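You operate a simulated robot arm through the tools that you are given. There is no shell and no other tool.

Carry out the task below with a simulated robot arm. There is one attempt and no reset: what you move stays moved.

Task
Tighten the four fan guard bolts in number order to the torque on the job card.
Fine: set the torque knob first; one run a bolt; the nut driver goes back in its holder. Set down upright: nut driver.

The check looks at the end state, three seconds after you hand in, the way a careful person would. Anything else that was tipped, shoved, dropped, spilled or broken makes it a failure.

Robot
A 7-joint arm with a two-finger gripper, fixed in place. Base frame: the origin is on the floor under the middle of its stand, x ahead of it, y to its left, z up. Lengths are in cm, angles in degrees, forces in N, time in s.
With the tool pointing down near the work surface it reaches from about 34 to 72 cm from the base axis. Its first joint turns from -66.0 to 66.0 degrees. Payload 2.45 kg.
The TCP is the grasp point between the finger pads, 2.6 cm short of the fingertips. In the tool frame z runs along the fingers and y along their closing line. The gripper opens to 9.6 cm; its body begins 6.9 cm behind the TCP.
Orientation is told as [roll, pitch, yaw] about the base's x, y, z axes, in that order, counted from this pose: with the fingers straight down and closing along the base's y, the tool's x points along the base's -x, its y along +y and its z along -z.

Tools
- The arm moves only by the tool move_arm. Its argument "rows" is a list of rows, each a list of 3 entries, a list of its own where there are three numbers: the shift along the tool's x, y, z in cm, then the turn, a rotation vector about the tool's x, y, z in degrees, then the finger opening in cm, from 0 to 9.6. In form: [[[tx, ty, tz], [ax, ay, az], hand], ...]. A call has 1 to 20 rows; each row shifts and turns the commanded pose from where the row before left it, along the tool's axes as they then stand. A row lasts 0.2 s, in which the tool goes at most 5 cm and 8.6 degrees; a call with a longer step from one row to the next is refused whole, and so is a gripper value outside its range. Where a pose cannot be reached the arm comes as near as it can. A force on the tool above 40 N (or 10 N above the force at the start of the call, whichever is more), or a blocked arm, ends the call early, and 0.2 s more pass. Each finger travels about 5 cm/s and halts on what it meets, pressing with about 26 N; the grip force reading is that of the motor and also rises with nothing between the fingers. The clock runs only during rows and for 0.2 s after the last one: add rows that do not move to give the fingers time. The reply holds the time, the measured pose of the TCP, the force on the tool along the base axes, the opening and the grip force, in the units named above and with some noise, with the torque about the TCP (base axes, N m) and any sound that the robot's microphone picked up, and new pictures: "views" is both (left out), scene, wrist or none.
- Cameras (640 x 400 px; columns grow to the right, rows downward): "scene" is fixed at [17, -40.16, 141.2]; the picture's right is [0.71, -0.70, 0.00], its down [-0.48, -0.48, -0.73] and it looks along [0.51, 0.52, -0.68] (base axes); focal length 341 px, centre (320, 200). "wrist" rides on the gripper at [8.2, 0.3, -9.8] in the tool frame; the picture's right is [-0.04, 1.00, 0.00], its down [-0.73, -0.03, -0.68] and it looks along [-0.68, -0.03, 0.73] (tool axes); focal length 256 px, centre (320, 200). There is no depth. A picture from a camera that has moved, and an enlarged one, comes with that camera's place and axes in the base frame and with its lens.
- enlarge(camera, box): a new picture of the part [left, top, right, bottom] of that camera's present view, enlarged. The clock stands still meanwhile.
- close_job(): hands the job in; it is judged then, once.

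Places have to be worked out from the pictures, the camera data and where the tool is seen. Open the gripper and draw the arm clear of the work before you hand the job in, unless the task says otherwise.

The tools are called after ">>>" as name(argument=value, ...) on one line, values as JSON. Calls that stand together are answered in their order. move_arm: Moves the arm, as the interface text tells. Its arguments: {"type":"object","properties":{"rows":{"type":"array","items":{"type":"array"}},"views":{"type":"string","enum":["both","scene","wrist","none"]}},"required":["rows"]} The other tools are called the same way: enlarge (camera, box) takes an enlarged picture of a part of a camera's view; close_job () hands the job in.

At the start:

```text
t: 0.0
position: [34.59, -6.76, 116.49]
ee_rot: [0.0, 0.0, 0.0]
wrist_force: [0.7, 1.3, -0.1]
ft_torque: [0.0, 0.0, 0.0]
grip_width: 9.58
grip_force: 0.0
```

scene: 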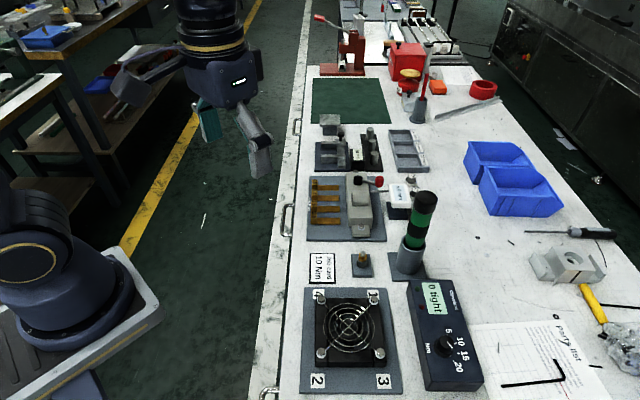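
wrist: 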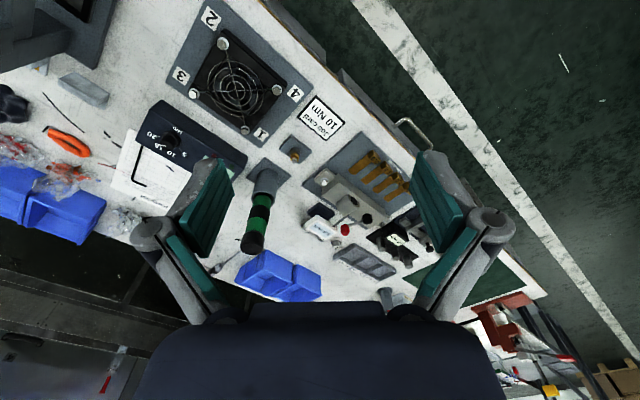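

I'll look closely at the job card, fan guard, nut driver and torque controller first, before I move anything.

>>> enlarge(camera="scene", box=[290, 240, 410, 400])

>>> enlarge(camera="scene", box=[380, 180, 500, 400])

>>> enlarge(camera="scene", box=[290, 160, 450, 290])

>>> enlarge(camera="wrist", box=[130, 0, 430, 260])

```text
2.50 times, centred on (350, 320) of scene
camera zoom: at [17.0, -40.16, 141.2], right [0.71, -0.7, 0.0], down [-0.48, -0.48, -0.73], along [0.51, 0.52, -0.68], focal length 853 px, centre (245, -100)
```

zoom: 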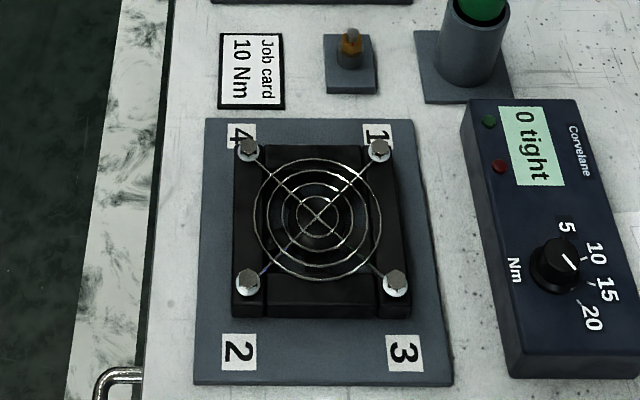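

```text
1.82 times, centred on (440, 290) of scene
camera zoom: at [17.0, -40.16, 141.2], right [0.71, -0.7, 0.0], down [-0.48, -0.48, -0.73], along [0.51, 0.52, -0.68], focal length 621 px, centre (102, 36)
```

zoom: 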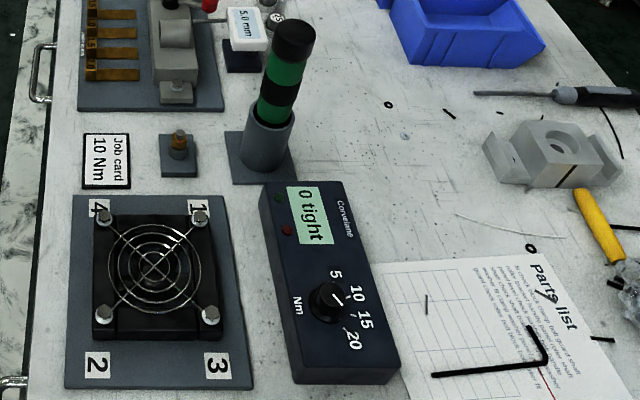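

```text
3.08 times, centred on (370, 225) of scene
camera zoom: at [17.0, -40.16, 141.2], right [0.71, -0.7, 0.0], down [-0.48, -0.48, -0.73], along [0.51, 0.52, -0.68], focal length 1050 px, centre (166, 123)
```

zoom: 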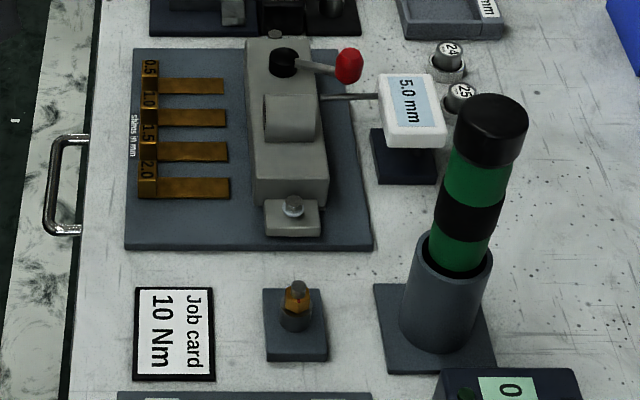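

```text
1.54 times, centred on (280, 130) of wrist
camera zoom: at [26.49, -6.44, 126.19], right [0.04, 1.0, 0.0], down [0.73, -0.03, 0.68], along [0.68, -0.03, -0.73], focal length 394 px, centre (382, 308)
```

zoom: 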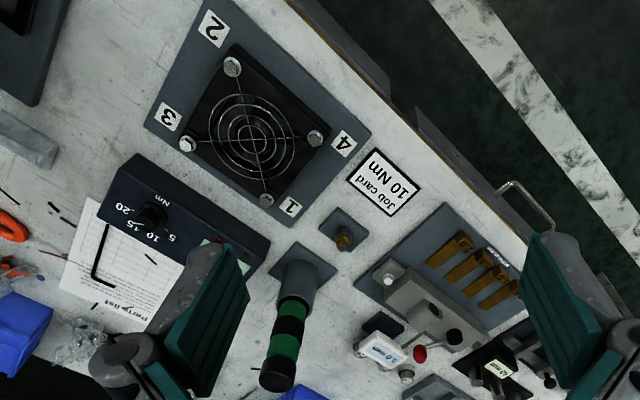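

The card says 10 Nm and the display reads "0 tight". By triangulation the bench top is at z≈75.8. The knob is near (50.5,-36.8,82.4), the driver near (64.6,-20.8) with its cap top at z≈98, and the bolts form a diamond around (42.6,-22.2,80.7). I'll move above and behind the knob and keep clear of everything, to see it closer.

>>> move_arm(rows=[[[-1.4, -3.0, 2.3], [0, 0, 0], 9.6], [[-1.4, -3.0, 2.3], [0, 0, 0], 9.6], [[-1.4, -3.0, 2.3], [0, 0, 0], 9.6], [[-1.4, -3.0, 2.3], [0, 0, 0], 9.6], [[-1.4, -3.0, 2.3], [0, 0, 0], 9.6], [[-1.4, -3.0, 2.3], [0, 0, 0], 9.6], [[-1.4, -3.0, 2.3], [0, 0, 0], 9.6], [[-1.4, -3.0, 2.3], [0, 0, 0], 9.6], [[-1.4, -3.0, 2.3], [0, 0, 0], 9.6], [[0, 0, 0], [0, 0, 0], 9.6], [[0, 0, 0], [0, 0, 0], 9.6]])

```text
t: 2.4
position: [47.28, -33.81, 95.89]
ee_rot: [-0.1, -0.1, 0.0]
wrist_force: [0.7, 0.3, 0.1]
ft_torque: [0.01, 0.0, -0.02]
grip_width: 9.58
grip_force: 0.0
camera wrist: at [39.15, -33.43, 105.63], right [0.04, 1.0, 0.0], down [0.73, -0.03, 0.68], along [0.68, -0.03, -0.73], focal length 256 px, centre (320, 200)
```

scene: 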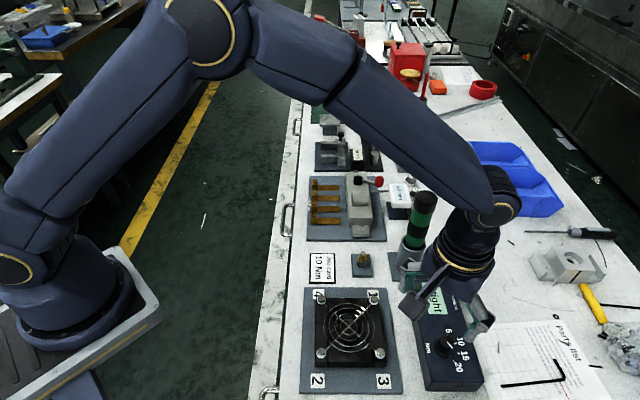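
wrist: 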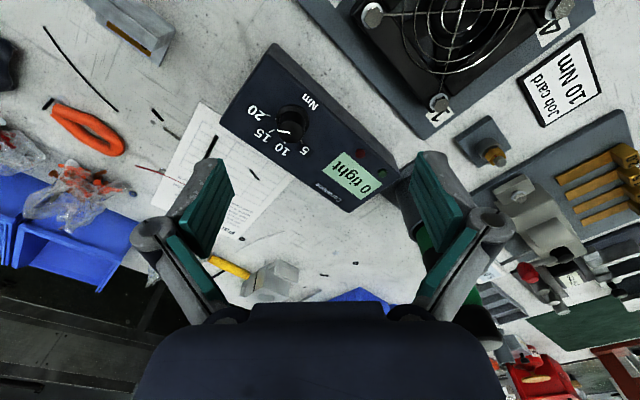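

The knob and scale are now in view. I'll enlarge them to read the pointer.

>>> enlarge(camera="wrist", box=[210, 40, 410, 220])

>>> enlarge(camera="wrist", box=[240, 80, 340, 170])

>>> enlarge(camera="scene", box=[400, 290, 500, 400])

```text
2.22 times, centred on (310, 130) of wrist
camera zoom: at [39.15, -33.43, 105.63], right [0.04, 1.0, 0.0], down [0.73, -0.03, 0.68], along [0.68, -0.03, -0.73], focal length 569 px, centre (342, 356)
```

zoom: 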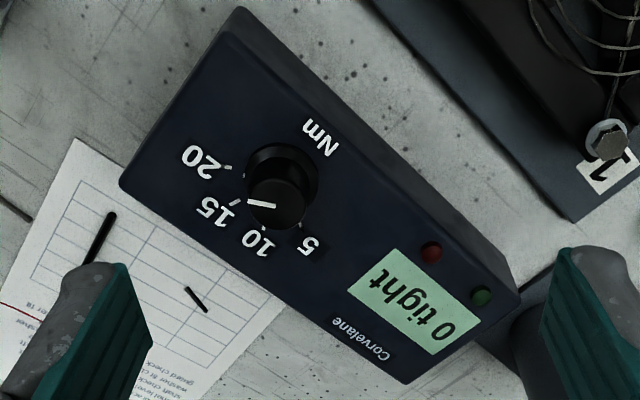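

```text
4.44 times, centred on (290, 125) of wrist
camera zoom: at [39.15, -33.43, 105.63], right [0.04, 1.0, 0.0], down [0.73, -0.03, 0.68], along [0.68, -0.03, -0.73], focal length 1138 px, centre (453, 533)
```

zoom: 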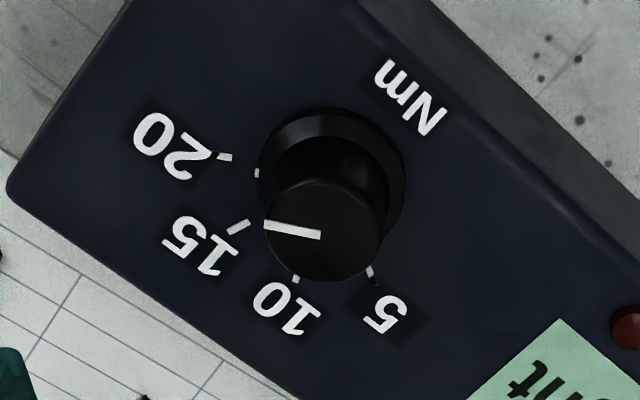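

```text
3.64 times, centred on (450, 345) of scene
camera zoom: at [16.99, -40.16, 141.2], right [0.71, -0.7, 0.0], down [-0.48, -0.48, -0.73], along [0.51, 0.52, -0.68], focal length 1241 px, centre (-153, -327)
```

zoom: 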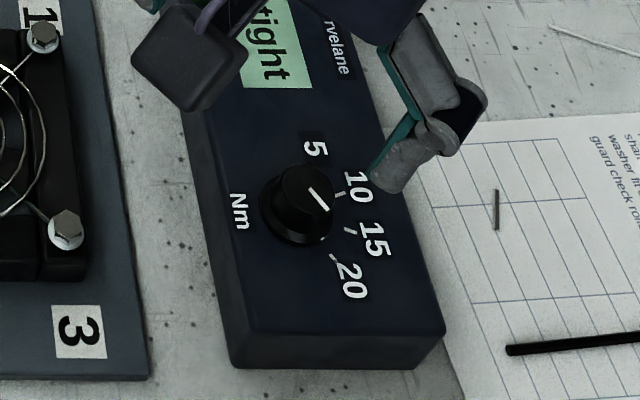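

The pointer on the knob cap looks to be near -102° in base angle, which puts it between 15 and 20. I'll zoom in more to be sure which white marks belong to the knob and which to the panel.

>>> enlarge(camera="wrist", box=[270, 95, 334, 145])

>>> enlarge(camera="scene", box=[420, 320, 480, 380])

```text
8.00 times, centred on (302, 120) of wrist
camera zoom: at [39.15, -33.43, 105.63], right [0.04, 1.0, 0.0], down [0.73, -0.03, 0.68], along [0.68, -0.03, -0.73], focal length 2048 px, centre (464, 840)
```

zoom: 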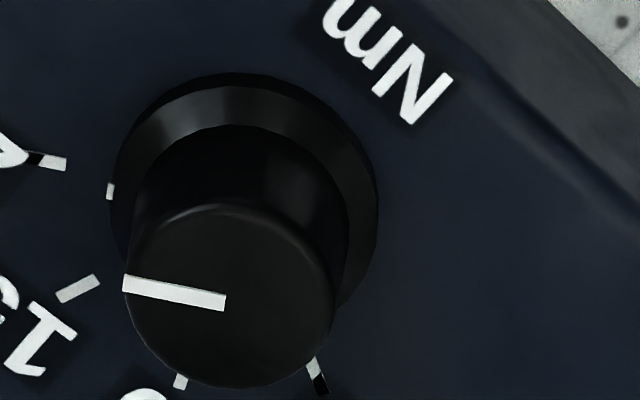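

```text
6.67 times, centred on (450, 350) of scene
camera zoom: at [16.99, -40.16, 141.2], right [0.71, -0.7, 0.0], down [-0.48, -0.48, -0.73], along [0.51, 0.52, -0.68], focal length 2275 px, centre (-547, -800)
```

zoom: 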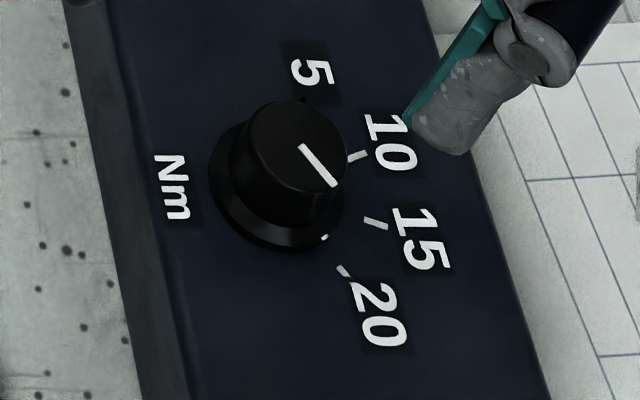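

The skirt mark and the cap line agree: the pointer is at about -103°, which reads roughly 19 Nm. The 10 tick is at about -22.5°, so the knob needs about +80° of turn, counterclockwise from above. I'll centre above the knob at z≈91 with yaw -40 and refine the estimate.

>>> move_arm(rows=[[[-1.95, -1.5, 1.5], [0, 0, 8], 9.6], [[-1.8, -1.6, 1.5], [0, 0, 0], 9.6], [[0, 0, 0], [0, 0, 8], 8], [[0, 0, 0], [0, 0, 8], 6.5], [[0, 0, 0], [0, 0, 8], 6], [[0, 0, 0], [0, 0, 8], 6], [[0, 0, 0], [0, 0, 0], 6], [[0, 0, 0], [0, 0, 0], 6]])

```text
t: 4.2
position: [50.65, -37.07, 92.69]
ee_rot: [0.0, 0.0, -40.0]
wrist_force: [-0.2, 0.7, -0.2]
ft_torque: [-0.01, -0.01, -0.03]
grip_width: 6.01
grip_force: 0.1
camera wrist: at [44.72, -31.61, 102.49], right [0.67, 0.74, 0.0], down [0.54, -0.49, 0.68], along [0.5, -0.46, -0.73], focal length 256 px, centre (320, 200)
```

scene: 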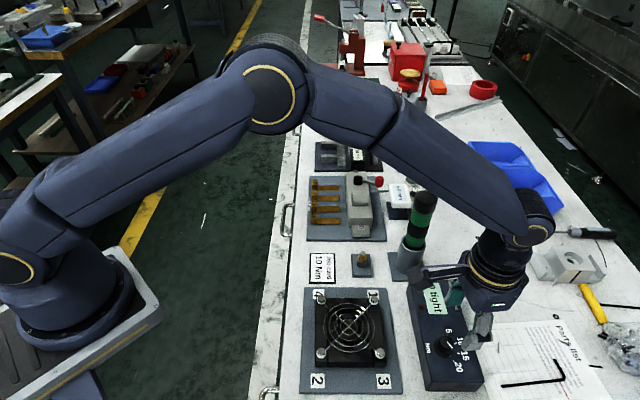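
wrist: 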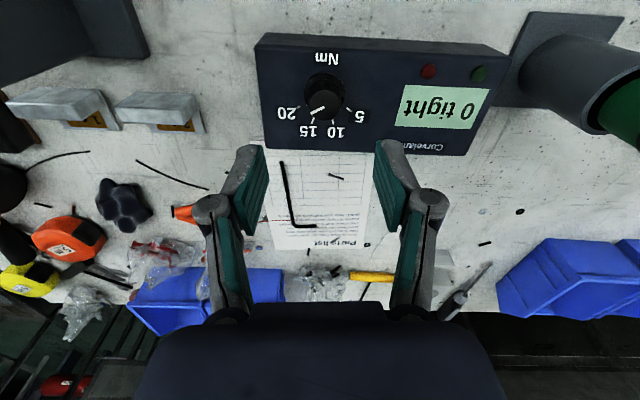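

>>> enlarge(camera="wrist", box=[270, 50, 370, 150])

>>> enlarge(camera="scene", box=[410, 220, 530, 390])

```text
4.00 times, centred on (320, 100) of wrist
camera zoom: at [44.72, -31.61, 102.49], right [0.67, 0.74, 0.0], down [0.54, -0.49, 0.68], along [0.5, -0.46, -0.73], focal length 1024 px, centre (320, 600)
```

zoom: 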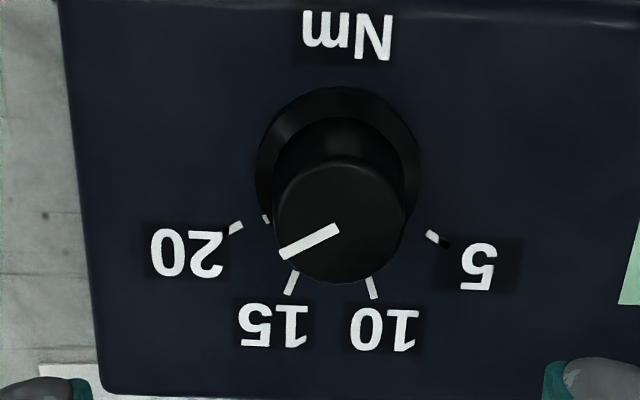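

```text
2.35 times, centred on (470, 305) of scene
camera zoom: at [17.0, -40.16, 141.2], right [0.71, -0.7, 0.0], down [-0.48, -0.48, -0.73], along [0.51, 0.52, -0.68], focal length 803 px, centre (-33, -47)
```

zoom: 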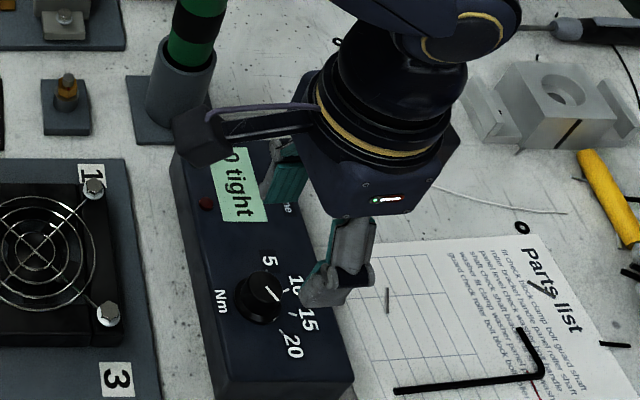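

Tick geometry puts the knob axis at (51.16,-37.08), the panel at z≈80.7 and the cap top at z≈82.3. I'll centre over it and go down until the fingertips sit just above the knob's skirt, then look before closing.

>>> move_arm(rows=[[[-0.37, 0.31, 2.5], [0, 0, 0], 6], [[0, 0, 2.5], [0, 0, 0], 6], [[0, 0, 2.0], [0, 0, 0], 6], [[0, 0, 1.0], [0, 0, 0], 6], [[0, 0, 0.5], [0, 0, 0], 6], [[0, 0, 0], [0, 0, 0], 6], [[0, 0, 0], [0, 0, 0], 6]])

```text
t: 5.8
position: [51.22, -36.94, 84.22]
ee_rot: [0.0, 0.0, -40.0]
wrist_force: [-1.1, -0.3, 0.0]
ft_torque: [0.03, -0.03, -0.02]
grip_width: 6.01
grip_force: 0.0
camera wrist: at [45.21, -31.54, 93.96], right [0.67, 0.74, 0.0], down [0.54, -0.49, 0.68], along [0.5, -0.46, -0.73], focal length 256 px, centre (320, 200)
```

scene: 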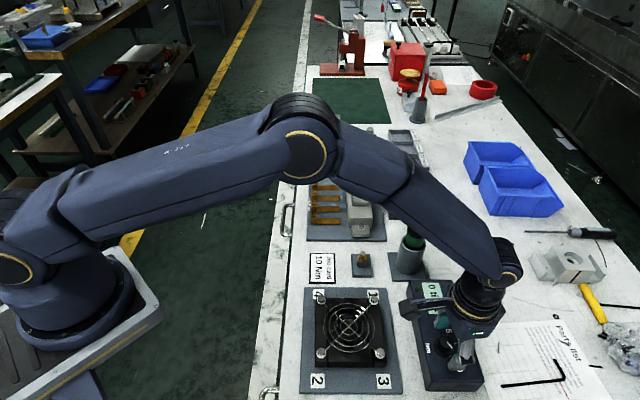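
wrist: 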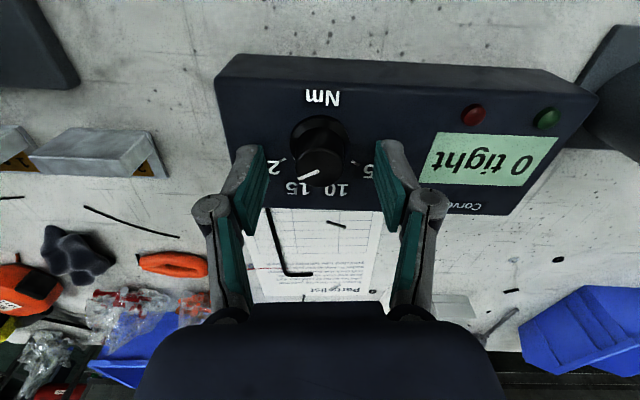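

>>> enlarge(camera="wrist", box=[220, 80, 420, 240])

>>> enlarge(camera="scene", box=[400, 260, 500, 390])

```text
2.50 times, centred on (320, 160) of wrist
camera zoom: at [45.21, -31.54, 93.96], right [0.67, 0.74, 0.0], down [0.54, -0.49, 0.68], along [0.5, -0.46, -0.73], focal length 640 px, centre (320, 300)
```

zoom: 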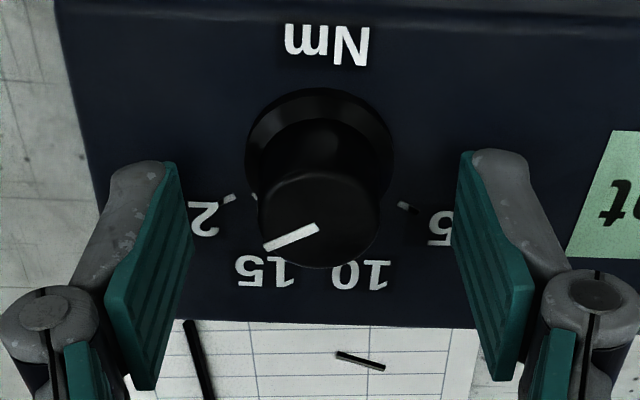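

```text
3.08 times, centred on (450, 325) of scene
camera zoom: at [17.0, -40.16, 141.2], right [0.71, -0.7, 0.0], down [-0.48, -0.48, -0.73], along [0.51, 0.52, -0.68], focal length 1050 px, centre (-80, -185)
```

zoom: 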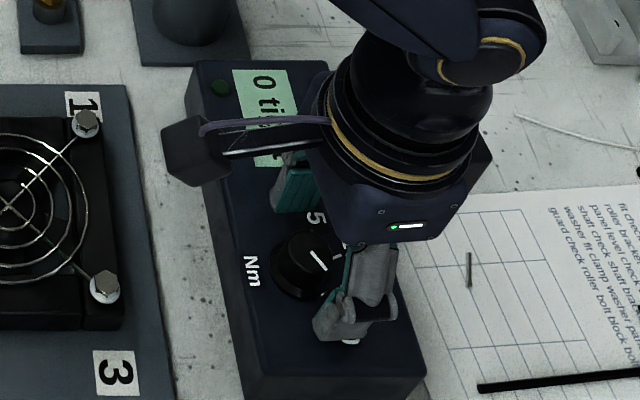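

The cap is centred between the fingers and the fingertips are just above the skirt. I'll go down another 0.2 cm and close on the knob.

>>> move_arm(rows=[[[0, 0, 0.2], [0, 0, 0], 6], [[0, 0, 0], [0, 0, 0], 4], [[0, 0, 0], [0, 0, 0], 2], [[0, 0, 0], [0, 0, 0], 1.8], [[0, 0, 0], [0, 0, 0], 1.8], [[0, 0, 0], [0, 0, 0], 1.8]], views="wrist")

```text
t: 7.2
position: [51.28, -37.12, 84.21]
ee_rot: [0.1, 0.0, -40.0]
wrist_force: [0.5, 1.8, 5.2]
ft_torque: [0.13, 0.06, -0.01]
grip_width: 2.74
grip_force: 44.9
camera wrist: at [45.23, -31.56, 93.83], right [0.67, 0.74, 0.0], down [0.54, -0.49, 0.68], along [0.5, -0.46, -0.73], focal length 256 px, centre (320, 200)
```

wrist: 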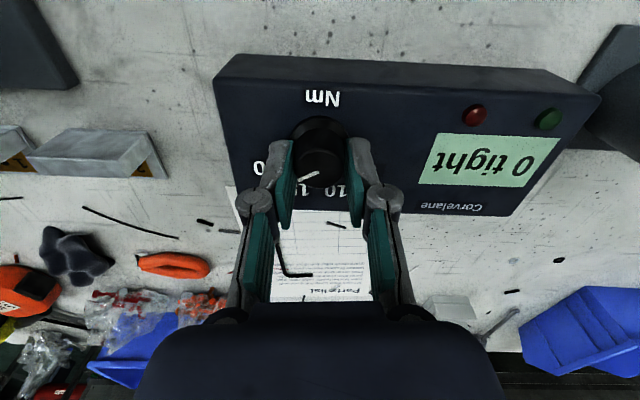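

The knob is gripped at 2.74 cm with a light touch below. I'll turn it about +80° in base, which is tool z negative, with the height eased up slightly.

>>> move_arm(rows=[[[0, 0, -0.1], [0, 0, 0], 1.8], [[0, 0, 0], [0, 0, -8], 1.8], [[0, 0, 0], [0, 0, -8], 1.8], [[0, 0, 0], [0, 0, -8], 1.8], [[0, 0, 0], [0, 0, -8], 1.8], [[0, 0, 0], [0, 0, -8], 1.8], [[0, 0, 0], [0, 0, -8], 1.8], [[0, 0, 0], [0, 0, -8], 1.8], [[0, 0, 0], [0, 0, -8], 1.8], [[0, 0, 0], [0, 0, -8], 1.8], [[0, 0, 0], [0, 0, -8], 1.8], [[0, 0, 0], [0, 0, 0], 1.8], [[0, 0, 0], [0, 0, 0], 1.8]])

```text
t: 9.1
position: [51.33, -36.42, 84.22]
ee_rot: [0.8, 0.0, 18.7]
wrist_force: [-2.4, 4.1, 5.4]
ft_torque: [-0.03, 0.01, -0.02]
grip_width: 2.67
grip_force: 45.8
stopped in row 9: the force on the tool passed its limit at 41 N (the readings are from after the stop); the commanded pose is now the measured one
camera wrist: at [43.58, -38.94, 93.86], right [-0.28, 0.96, 0.01], down [0.71, 0.2, 0.68], along [0.65, 0.2, -0.73], focal length 256 px, centre (320, 200)
```

scene: 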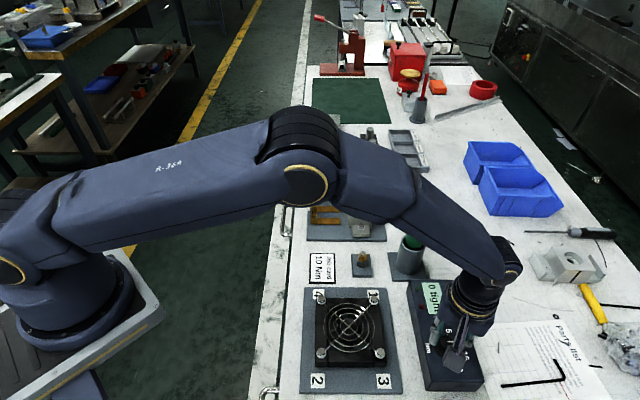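
wrist: 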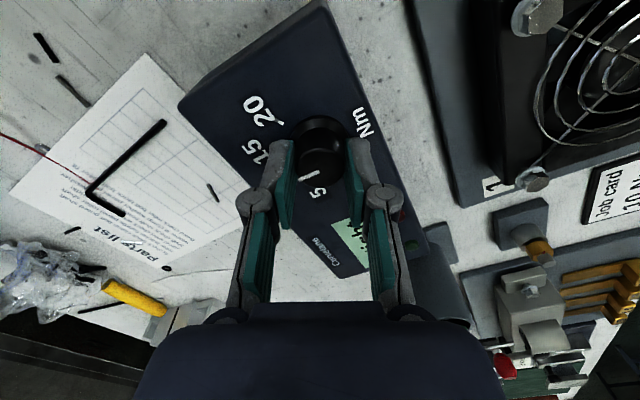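

The turn stopped at about 59° with a sideways force, although the knob did follow the hand. I'll zoom in on the pointer, and look for anything the hand or arm may be touching.

>>> enlarge(camera="wrist", box=[230, 70, 410, 250])

>>> enlarge(camera="scene", box=[370, 200, 530, 400])

```text
2.22 times, centred on (320, 160) of wrist
camera zoom: at [43.58, -38.94, 93.86], right [-0.28, 0.96, 0.01], down [0.71, 0.2, 0.68], along [0.65, 0.2, -0.73], focal length 569 px, centre (320, 289)
```

zoom: 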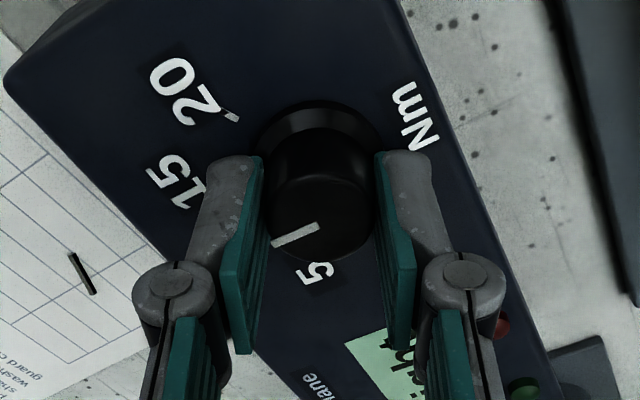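

```text
2.00 times, centred on (450, 300) of scene
camera zoom: at [16.97, -40.15, 141.2], right [0.71, -0.7, 0.0], down [-0.48, -0.48, -0.73], along [0.51, 0.52, -0.68], focal length 683 px, centre (60, 0)
```

zoom: 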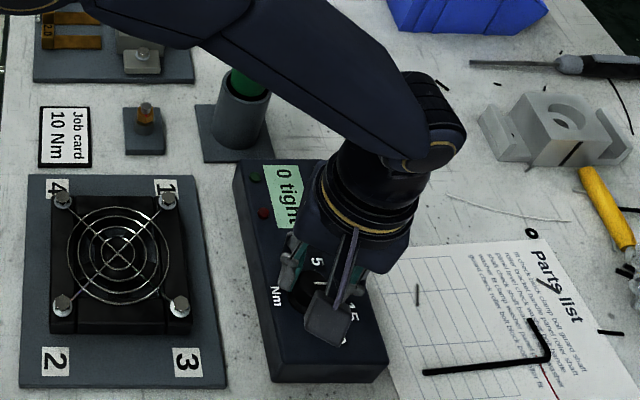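

The pointer now reads about -44°, midway between 10 and 15, so the knob followed the hand and needs about +22° more. The tick positions show the box hasn't shifted. I'll open, rise, go back to a comfortable yaw, and finish with a slower second bite.

>>> move_arm(rows=[[[0, 0, 0], [0, 0, 0], 3.5], [[0, 0, 0], [0, 0, 0], 6], [[0, 0, 0], [0, 0, 0], 6], [[0, 0, 0], [0, 0, 0], 6], [[0, 0, -2], [0, 0, 0], 6], [[0, 0, -3], [0, 0, 0], 6], [[0, 0, -3], [0, 0, 0], 6], [[0, 0, 0], [0, 0, 8], 6], [[0, 0, 0], [0, 0, 8], 6], [[0, 0, 0], [0, 0, 8], 6], [[0, 0, 0], [0, 0, 8], 6], [[0, 0, 0], [0, 0, 7], 6], [[0, 0, 0], [0, 0, 0], 6], [[0, 0, 0], [0, 0, 0], 6]])

```text
t: 12.1
position: [51.35, -36.67, 92.19]
ee_rot: [0.6, 0.3, -20.4]
wrist_force: [-1.1, -0.6, 0.2]
ft_torque: [0.01, 0.03, 0.0]
grip_width: 5.98
grip_force: 0.2
camera wrist: at [43.92, -33.64, 101.87], right [0.39, 0.92, 0.01], down [0.68, -0.29, 0.67], along [0.62, -0.25, -0.74], focal length 256 px, centre (320, 200)
```

scene: 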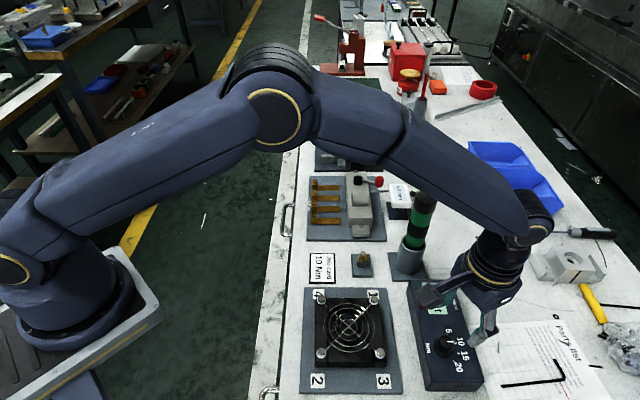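
wrist: 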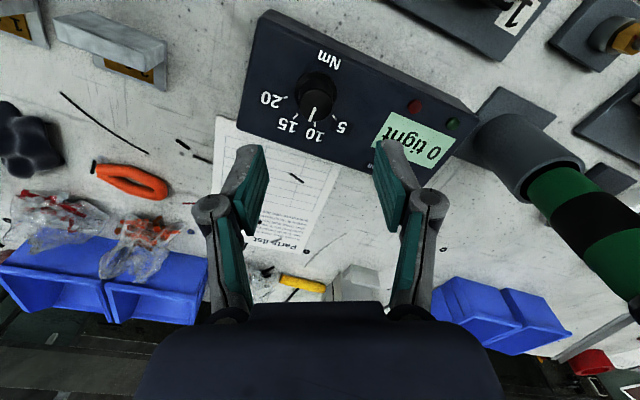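

>>> enlarge(camera="wrist", box=[260, 50, 380, 150])

>>> enlarge(camera="scene", box=[410, 300, 500, 390])

```text
4.00 times, centred on (320, 100) of wrist
camera zoom: at [43.92, -33.64, 101.87], right [0.39, 0.92, 0.01], down [0.68, -0.29, 0.67], along [0.62, -0.25, -0.74], focal length 1024 px, centre (320, 600)
```

zoom: 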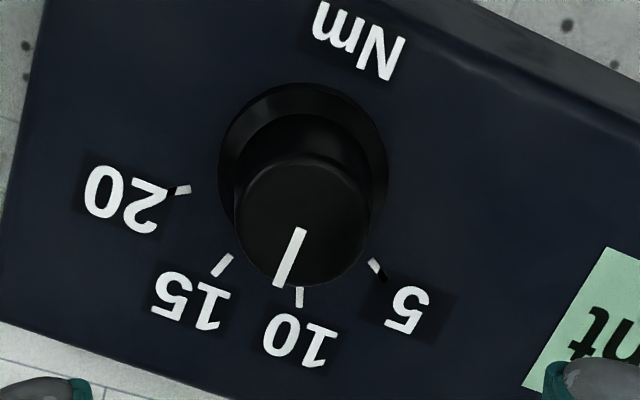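

```text
4.44 times, centred on (455, 345) of scene
camera zoom: at [17.0, -40.16, 141.2], right [0.71, -0.7, 0.0], down [-0.48, -0.48, -0.73], along [0.51, 0.52, -0.68], focal length 1517 px, centre (-280, -444)
```

zoom: 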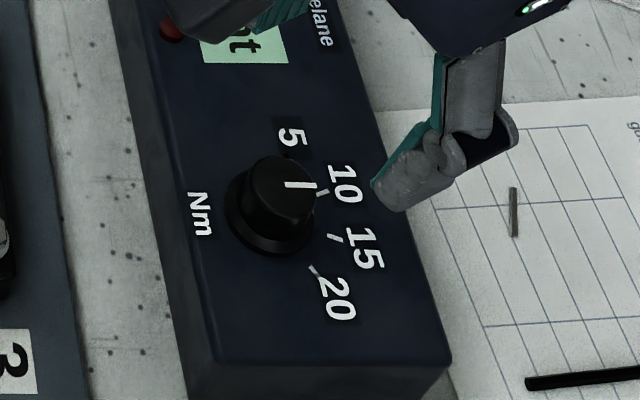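

The pointer is at -45° (12.5 Nm), and the scene pixels confirm the box is exactly where it was. I'll level the hand, recentre over the knob and go down again for the remaining +22.5°.

>>> move_arm(rows=[[[0.04, -0.39, 0], [0.46, -0.49, 0], 6], [[0, 0, 2.5], [0, 0, 0], 6], [[0, 0, 2.5], [0, 0, 0], 6], [[0, 0, 2.0], [0, 0, 0], 6], [[0, 0, 0.8], [0, 0, 0], 6], [[0, 0, 0], [0, 0, 0], 6], [[0, 0, 0], [0, 0, 0], 6]], views="wrist")

>>> enlarge(camera="wrist", box=[240, 90, 400, 230])

```text
t: 13.7
position: [51.36, -36.97, 84.31]
ee_rot: [0.1, -0.2, -20.5]
wrist_force: [0.5, -0.8, 0.7]
ft_torque: [-0.04, 0.0, -0.02]
grip_width: 6.0
grip_force: 0.0
camera wrist: at [43.67, -33.89, 94.02], right [0.39, 0.92, 0.0], down [0.68, -0.28, 0.68], along [0.63, -0.26, -0.73], focal length 256 px, centre (320, 200)
```

wrist: 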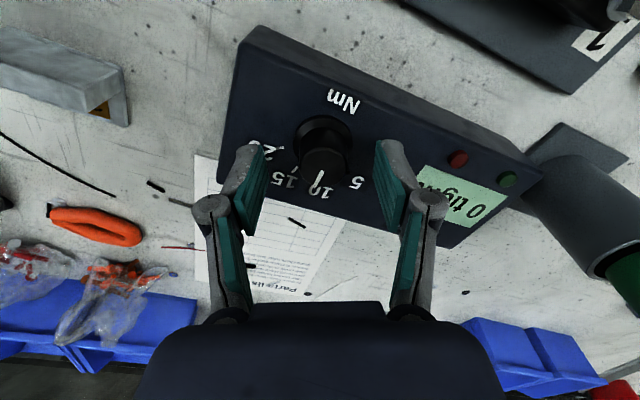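

```text
2.86 times, centred on (320, 160) of wrist
camera zoom: at [43.67, -33.89, 94.02], right [0.39, 0.92, 0.0], down [0.68, -0.28, 0.68], along [0.63, -0.26, -0.73], focal length 731 px, centre (320, 314)
```

zoom: 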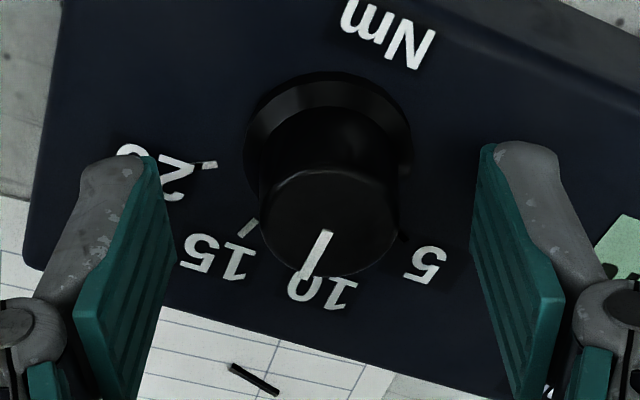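

The cap sits about 0.2 cm toward the right finger, so I'll shift that way slightly, go down 0.1 and close. I'll check side forces before turning.

>>> move_arm(rows=[[[0, 0.15, 0.1], [0, 0, 0], 6], [[0, 0, 0], [0, 0, 0], 4], [[0, 0, 0], [0, 0, 0], 2.2], [[0, 0, 0], [0, 0, 0], 1.8], [[0, 0, 0], [0, 0, 0], 1.8], [[0, 0, 0], [0, 0, 0], 1.8]], views="none")

```text
t: 15.1
position: [51.37, -36.7, 84.25]
ee_rot: [0.2, 0.0, -20.4]
wrist_force: [0.8, 2.1, 0.2]
ft_torque: [0.03, -0.02, -0.03]
grip_width: 2.69
grip_force: 45.1
```

The knob is gripped with almost no side force. I'll turn slowly through +22.5°.

>>> move_arm(rows=[[[0, 0, 0], [0, 0, -3], 1.8], [[0, 0, 0], [0, 0, -3.5], 1.8], [[0, 0, 0], [0, 0, -4], 1.8], [[0, 0, 0], [0, 0, -4], 1.8], [[0, 0, 0], [0, 0, -4], 1.8], [[0, 0, 0], [0, 0, -4], 1.8], [[0, 0, 0], [0, 0, 0], 1.8], [[0, 0, 0], [0, 0, 0], 1.8]], views="wrist")

>>> enlarge(camera="wrist", box=[260, 100, 380, 220])

```text
t: 16.9
position: [51.32, -36.64, 84.23]
ee_rot: [0.3, -0.2, 2.2]
wrist_force: [-1.0, 21.7, 9.6]
ft_torque: [0.74, 0.48, -0.11]
grip_width: 2.69
grip_force: 44.9
camera wrist: at [43.15, -36.69, 93.9], right [0.0, 1.0, 0.0], down [0.73, 0.0, 0.68], along [0.68, 0.0, -0.73], focal length 256 px, centre (320, 200)
```

wrist: 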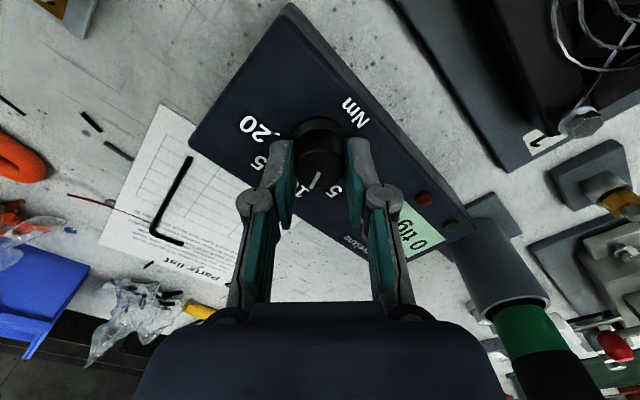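

```text
3.33 times, centred on (320, 160) of wrist
camera zoom: at [43.15, -36.69, 93.9], right [0.0, 1.0, 0.0], down [0.73, 0.0, 0.68], along [0.68, 0.0, -0.73], focal length 853 px, centre (320, 333)
```

zoom: 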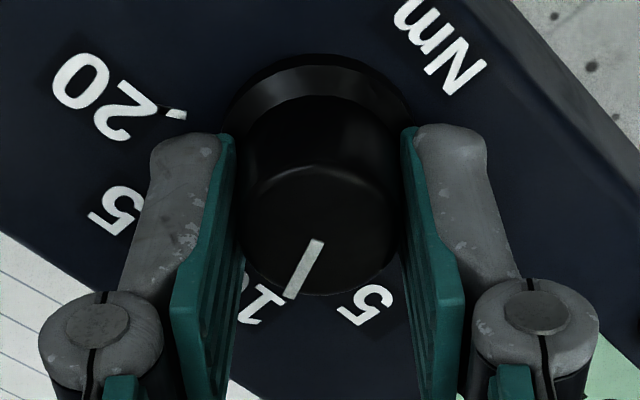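

The pointer now reads about -21° against the 10 tick at -22.5°. I'll release, rise and check it from above.

>>> move_arm(rows=[[[0, 0, 0], [0, 0, 0], 3.5], [[0, 0, 0], [0, 0, 0], 6], [[0, 0, 0], [0, 0, 0], 6], [[0, 0, 0], [0, 0, 0], 6], [[0, 0, -2], [0, 0, 0], 6], [[0, 0, -3], [0, 0, 0], 6], [[0, 0, -3], [0, 0, 0], 6], [[0, 0, 0], [0, 0, 0], 6], [[0, 0, 0], [0, 0, 0], 6]], views="both")

>>> enlarge(camera="wrist", box=[260, 50, 380, 150])

>>> enlarge(camera="scene", box=[420, 310, 480, 370])

```text
t: 18.9
position: [51.3, -36.82, 92.27]
ee_rot: [0.2, -0.2, 2.1]
wrist_force: [0.3, 0.0, -0.4]
ft_torque: [0.01, -0.01, 0.02]
grip_width: 6.0
grip_force: 0.0
camera wrist: at [43.13, -36.88, 101.87], right [0.0, 1.0, 0.0], down [0.73, 0.0, 0.68], along [0.68, 0.0, -0.73], focal length 256 px, centre (320, 200)
```

scene: 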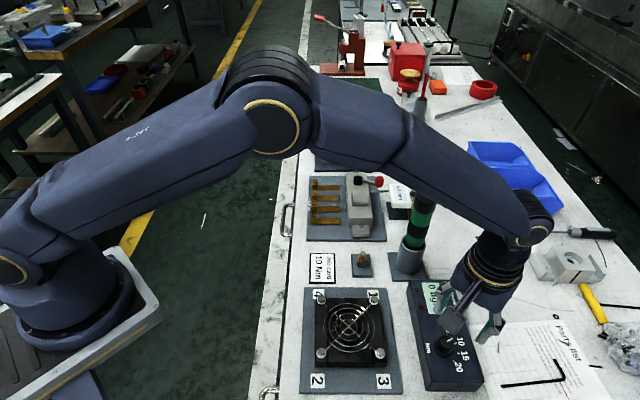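
wrist: 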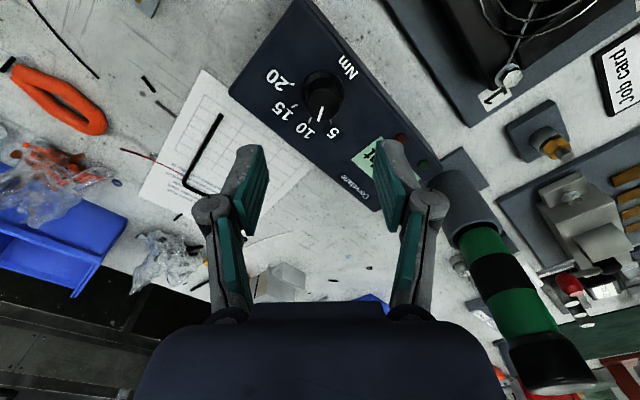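

```text
4.00 times, centred on (320, 100) of wrist
camera zoom: at [43.13, -36.88, 101.87], right [0.0, 1.0, 0.0], down [0.73, 0.0, 0.68], along [0.68, 0.0, -0.73], focal length 1024 px, centre (320, 600)
```

zoom: 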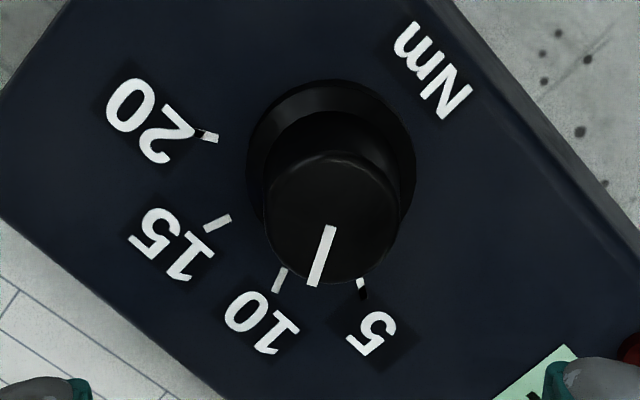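

```text
6.67 times, centred on (450, 340) of scene
camera zoom: at [17.0, -40.16, 141.2], right [0.71, -0.7, 0.0], down [-0.48, -0.48, -0.73], along [0.51, 0.52, -0.68], focal length 2275 px, centre (-547, -733)
```

zoom: 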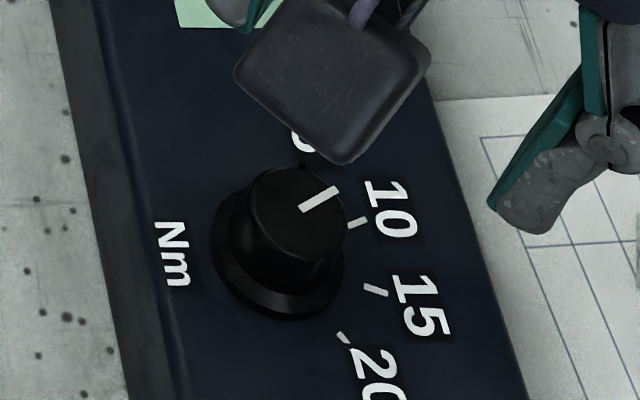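

With the knob's real centre used instead of my earlier tick-circle fit, the ticks are 40° apart, so 10 sits at about -25°. The pointer is near -14°, so I overshot by about 10°. The side forces came from the hand being about 0.4 cm off the knob axis, which I now place at (50.95,-36.67). I'll zoom in to pin the angle.

>>> enlarge(camera="wrist", box=[285, 60, 365, 130])

```text
5.71 times, centred on (325, 95) of wrist
camera zoom: at [43.13, -36.88, 101.87], right [0.0, 1.0, 0.0], down [0.73, 0.0, 0.68], along [0.68, 0.0, -0.73], focal length 1463 px, centre (291, 800)
```

zoom: 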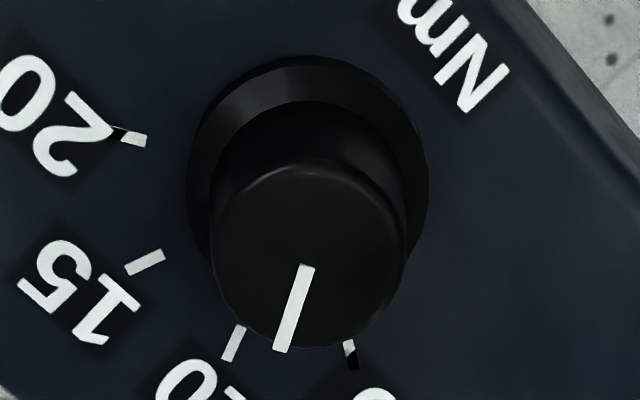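

The pointer is about -15° and the 10 tick is at -25°, so I need -10°. I'll recentre exactly over the knob axis and go down.

>>> move_arm(rows=[[[0.34, 0.15, 0], [0, 0, 0], 6], [[0, 0, 2.5], [0, 0, 0], 6], [[0, 0, 2.5], [0, 0, 0], 6], [[0, 0, 2.0], [0, 0, 0], 6], [[0, 0, 0.9], [0, 0, 0], 6], [[0, 0, 0], [0, 0, 0], 6], [[0, 0, 0], [0, 0, 0], 4.5], [[0, 0, 0], [0, 0, 0], 3.3], [[0, 0, 0], [0, 0, 0], 3.3], [[0, 0, 0], [0, 0, 0], 3.3]], views="wrist")

>>> enlarge(camera="wrist", box=[260, 100, 380, 220])

```text
t: 21.1
position: [50.79, -36.64, 84.15]
ee_rot: [0.2, -0.2, 2.1]
wrist_force: [-0.3, -0.4, 0.4]
ft_torque: [0.03, 0.03, -0.05]
grip_width: 3.31
grip_force: 0.0
camera wrist: at [42.8, -36.74, 93.99], right [0.0, 1.0, 0.0], down [0.73, 0.0, 0.68], along [0.68, 0.0, -0.73], focal length 256 px, centre (320, 200)
```

wrist: 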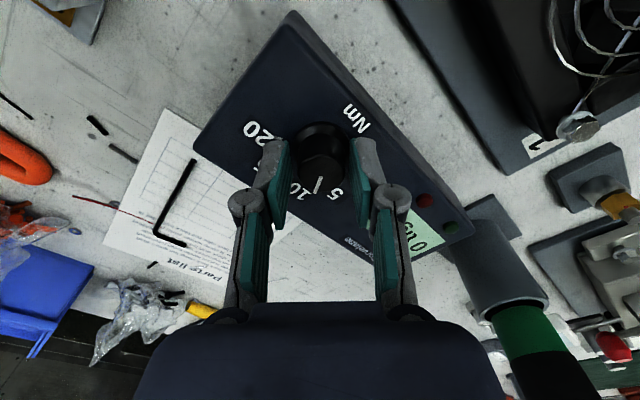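

```text
3.33 times, centred on (320, 160) of wrist
camera zoom: at [42.8, -36.74, 93.99], right [0.0, 1.0, 0.0], down [0.73, 0.0, 0.68], along [0.68, 0.0, -0.73], focal length 853 px, centre (320, 333)
```

zoom: 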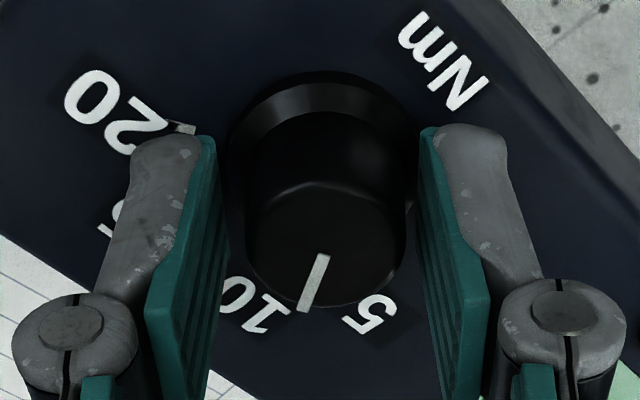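

The knob is centred within about 0.1 cm. I'll close and turn it by -10°.

>>> move_arm(rows=[[[0, 0.08, 0], [0, 0, 0], 3.3], [[0, 0, 0], [0, 0, 0], 1.8], [[0, 0, 0], [0, 0, 0], 1.8], [[0, 0, 0], [0, 0, 0], 1.8], [[0, 0, 0], [0, 0, 2.5], 1.8], [[0, 0, 0], [0, 0, 2.5], 1.8], [[0, 0, 0], [0, 0, 2.5], 1.8], [[0, 0, 0], [0, 0, 2.5], 1.8], [[0, 0, 0], [0, 0, 0], 1.8], [[0, 0, 0], [0, 0, 0], 1.8]], views="wrist")

>>> enlarge(camera="wrist", box=[260, 100, 380, 220])

```text
t: 23.3
position: [50.8, -36.61, 84.26]
ee_rot: [0.0, -0.2, -7.9]
wrist_force: [1.6, -5.2, -4.0]
ft_torque: [-0.28, -0.05, 0.0]
grip_width: 2.63
grip_force: 45.3
camera wrist: at [42.91, -35.25, 93.99], right [0.18, 0.98, 0.0], down [0.72, -0.13, 0.68], along [0.67, -0.12, -0.73], focal length 256 px, centre (320, 200)
```

wrist: 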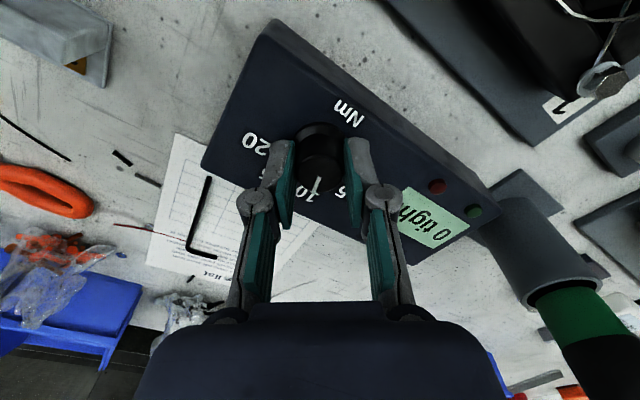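

```text
3.33 times, centred on (320, 160) of wrist
camera zoom: at [42.91, -35.25, 93.99], right [0.18, 0.98, 0.0], down [0.72, -0.13, 0.68], along [0.67, -0.12, -0.73], focal length 853 px, centre (320, 333)
```

zoom: 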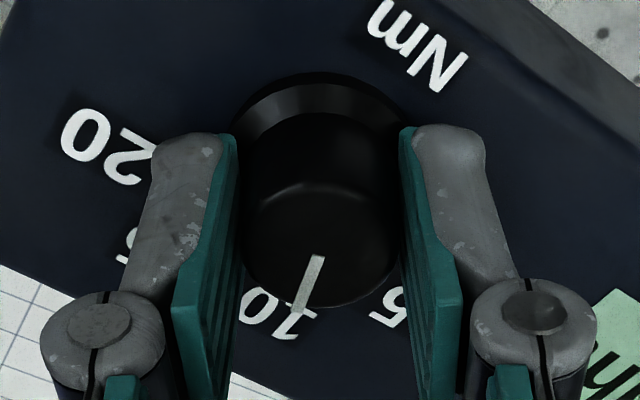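

Side forces are low and the pointer lies on the "10". I'll release, rise and verify.

>>> move_arm(rows=[[[0, 0, 0], [0, 0, 0], 3.2], [[0, 0, 0], [0, 0, 0], 4.5], [[0, 0, 0], [0, 0, 0], 6], [[0, 0, 0], [0, 0, 0], 6], [[0, 0, -2], [0, 0, 0], 6], [[0, 0, -3], [0, 0, 0], 6], [[0, 0, -3], [0, 0, 0], 6], [[0, 0, 0], [0, 0, 0], 6], [[0, 0, 0], [0, 0, 0], 6]], views="both")

>>> enlarge(camera="wrist", box=[285, 60, 365, 130])

>>> enlarge(camera="scene", box=[420, 310, 480, 370])

```text
t: 25.3
position: [50.91, -36.59, 92.34]
ee_rot: [0.1, -0.2, -7.9]
wrist_force: [-0.5, -0.1, 0.4]
ft_torque: [0.0, -0.01, -0.03]
grip_width: 6.02
grip_force: 0.1
camera wrist: at [42.9, -35.18, 101.95], right [0.18, 0.98, 0.0], down [0.72, -0.13, 0.68], along [0.67, -0.12, -0.73], focal length 256 px, centre (320, 200)
```

scene: 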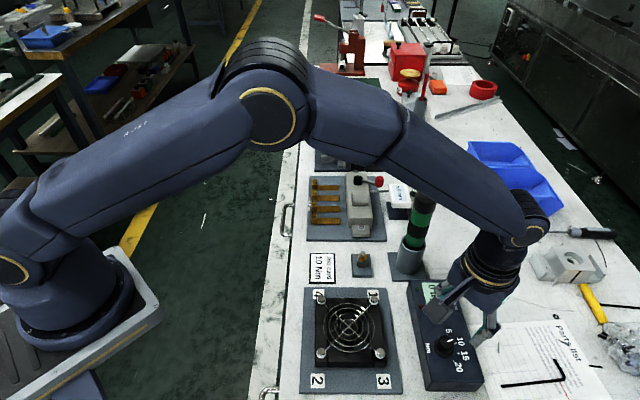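
wrist: 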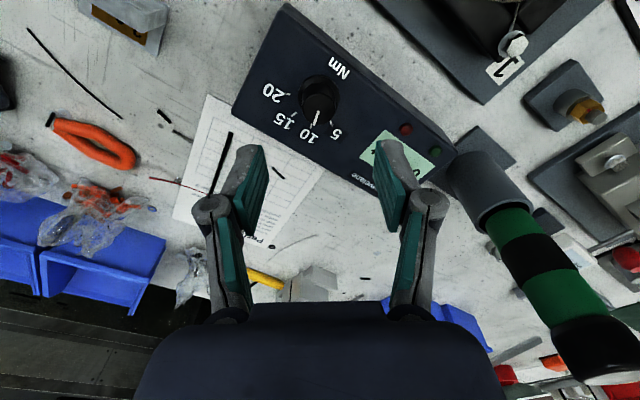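

```text
5.71 times, centred on (325, 95) of wrist
camera zoom: at [42.9, -35.18, 101.95], right [0.18, 0.98, 0.0], down [0.72, -0.13, 0.68], along [0.67, -0.12, -0.73], focal length 1463 px, centre (291, 800)
```

zoom: 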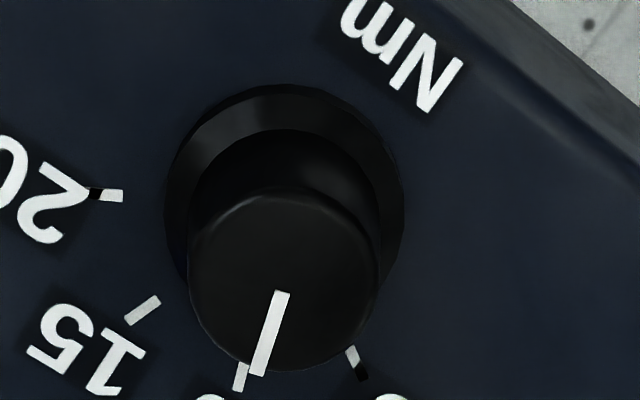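

```text
6.67 times, centred on (450, 340) of scene
camera zoom: at [17.0, -40.16, 141.2], right [0.71, -0.7, 0.0], down [-0.48, -0.48, -0.73], along [0.51, 0.52, -0.68], focal length 2275 px, centre (-547, -733)
```

zoom: 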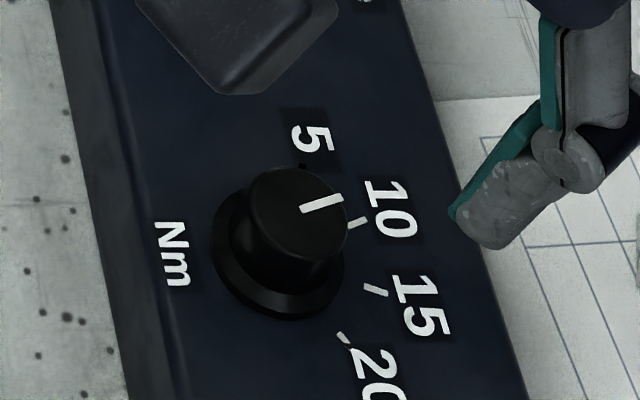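

The pointer now looks aligned with the 10 tick. I'll zoom in further from both cameras to confirm how close it is.

>>> enlarge(camera="scene", box=[436, 328, 468, 348])

>>> enlarge(camera="wrist", box=[296, 95, 344, 130])

```text
16.00 times, centred on (452, 338) of scene
camera zoom: at [17.0, -40.16, 141.2], right [0.71, -0.7, 0.0], down [-0.48, -0.48, -0.73], along [0.51, 0.52, -0.68], focal length 5461 px, centre (-1792, -2008)
```

zoom: 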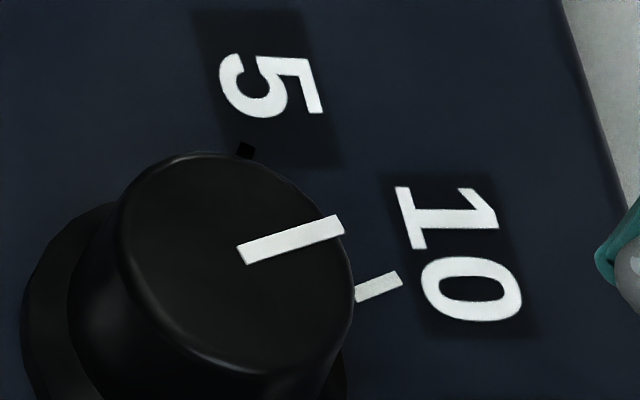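

```text
11.43 times, centred on (320, 112) of wrist
camera zoom: at [42.9, -35.18, 101.95], right [0.18, 0.98, 0.0], down [0.72, -0.13, 0.68], along [0.67, -0.12, -0.73], focal length 2926 px, centre (320, 1200)
```

zoom: 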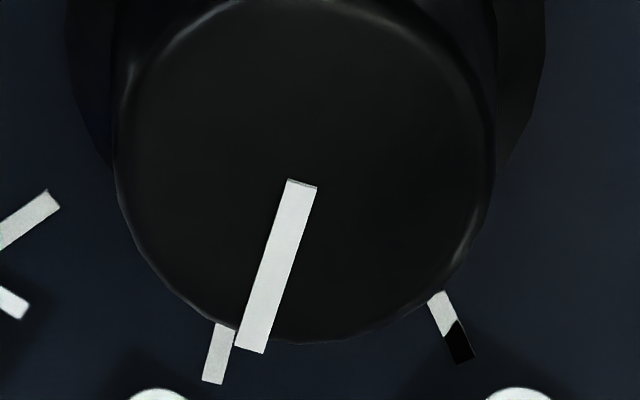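

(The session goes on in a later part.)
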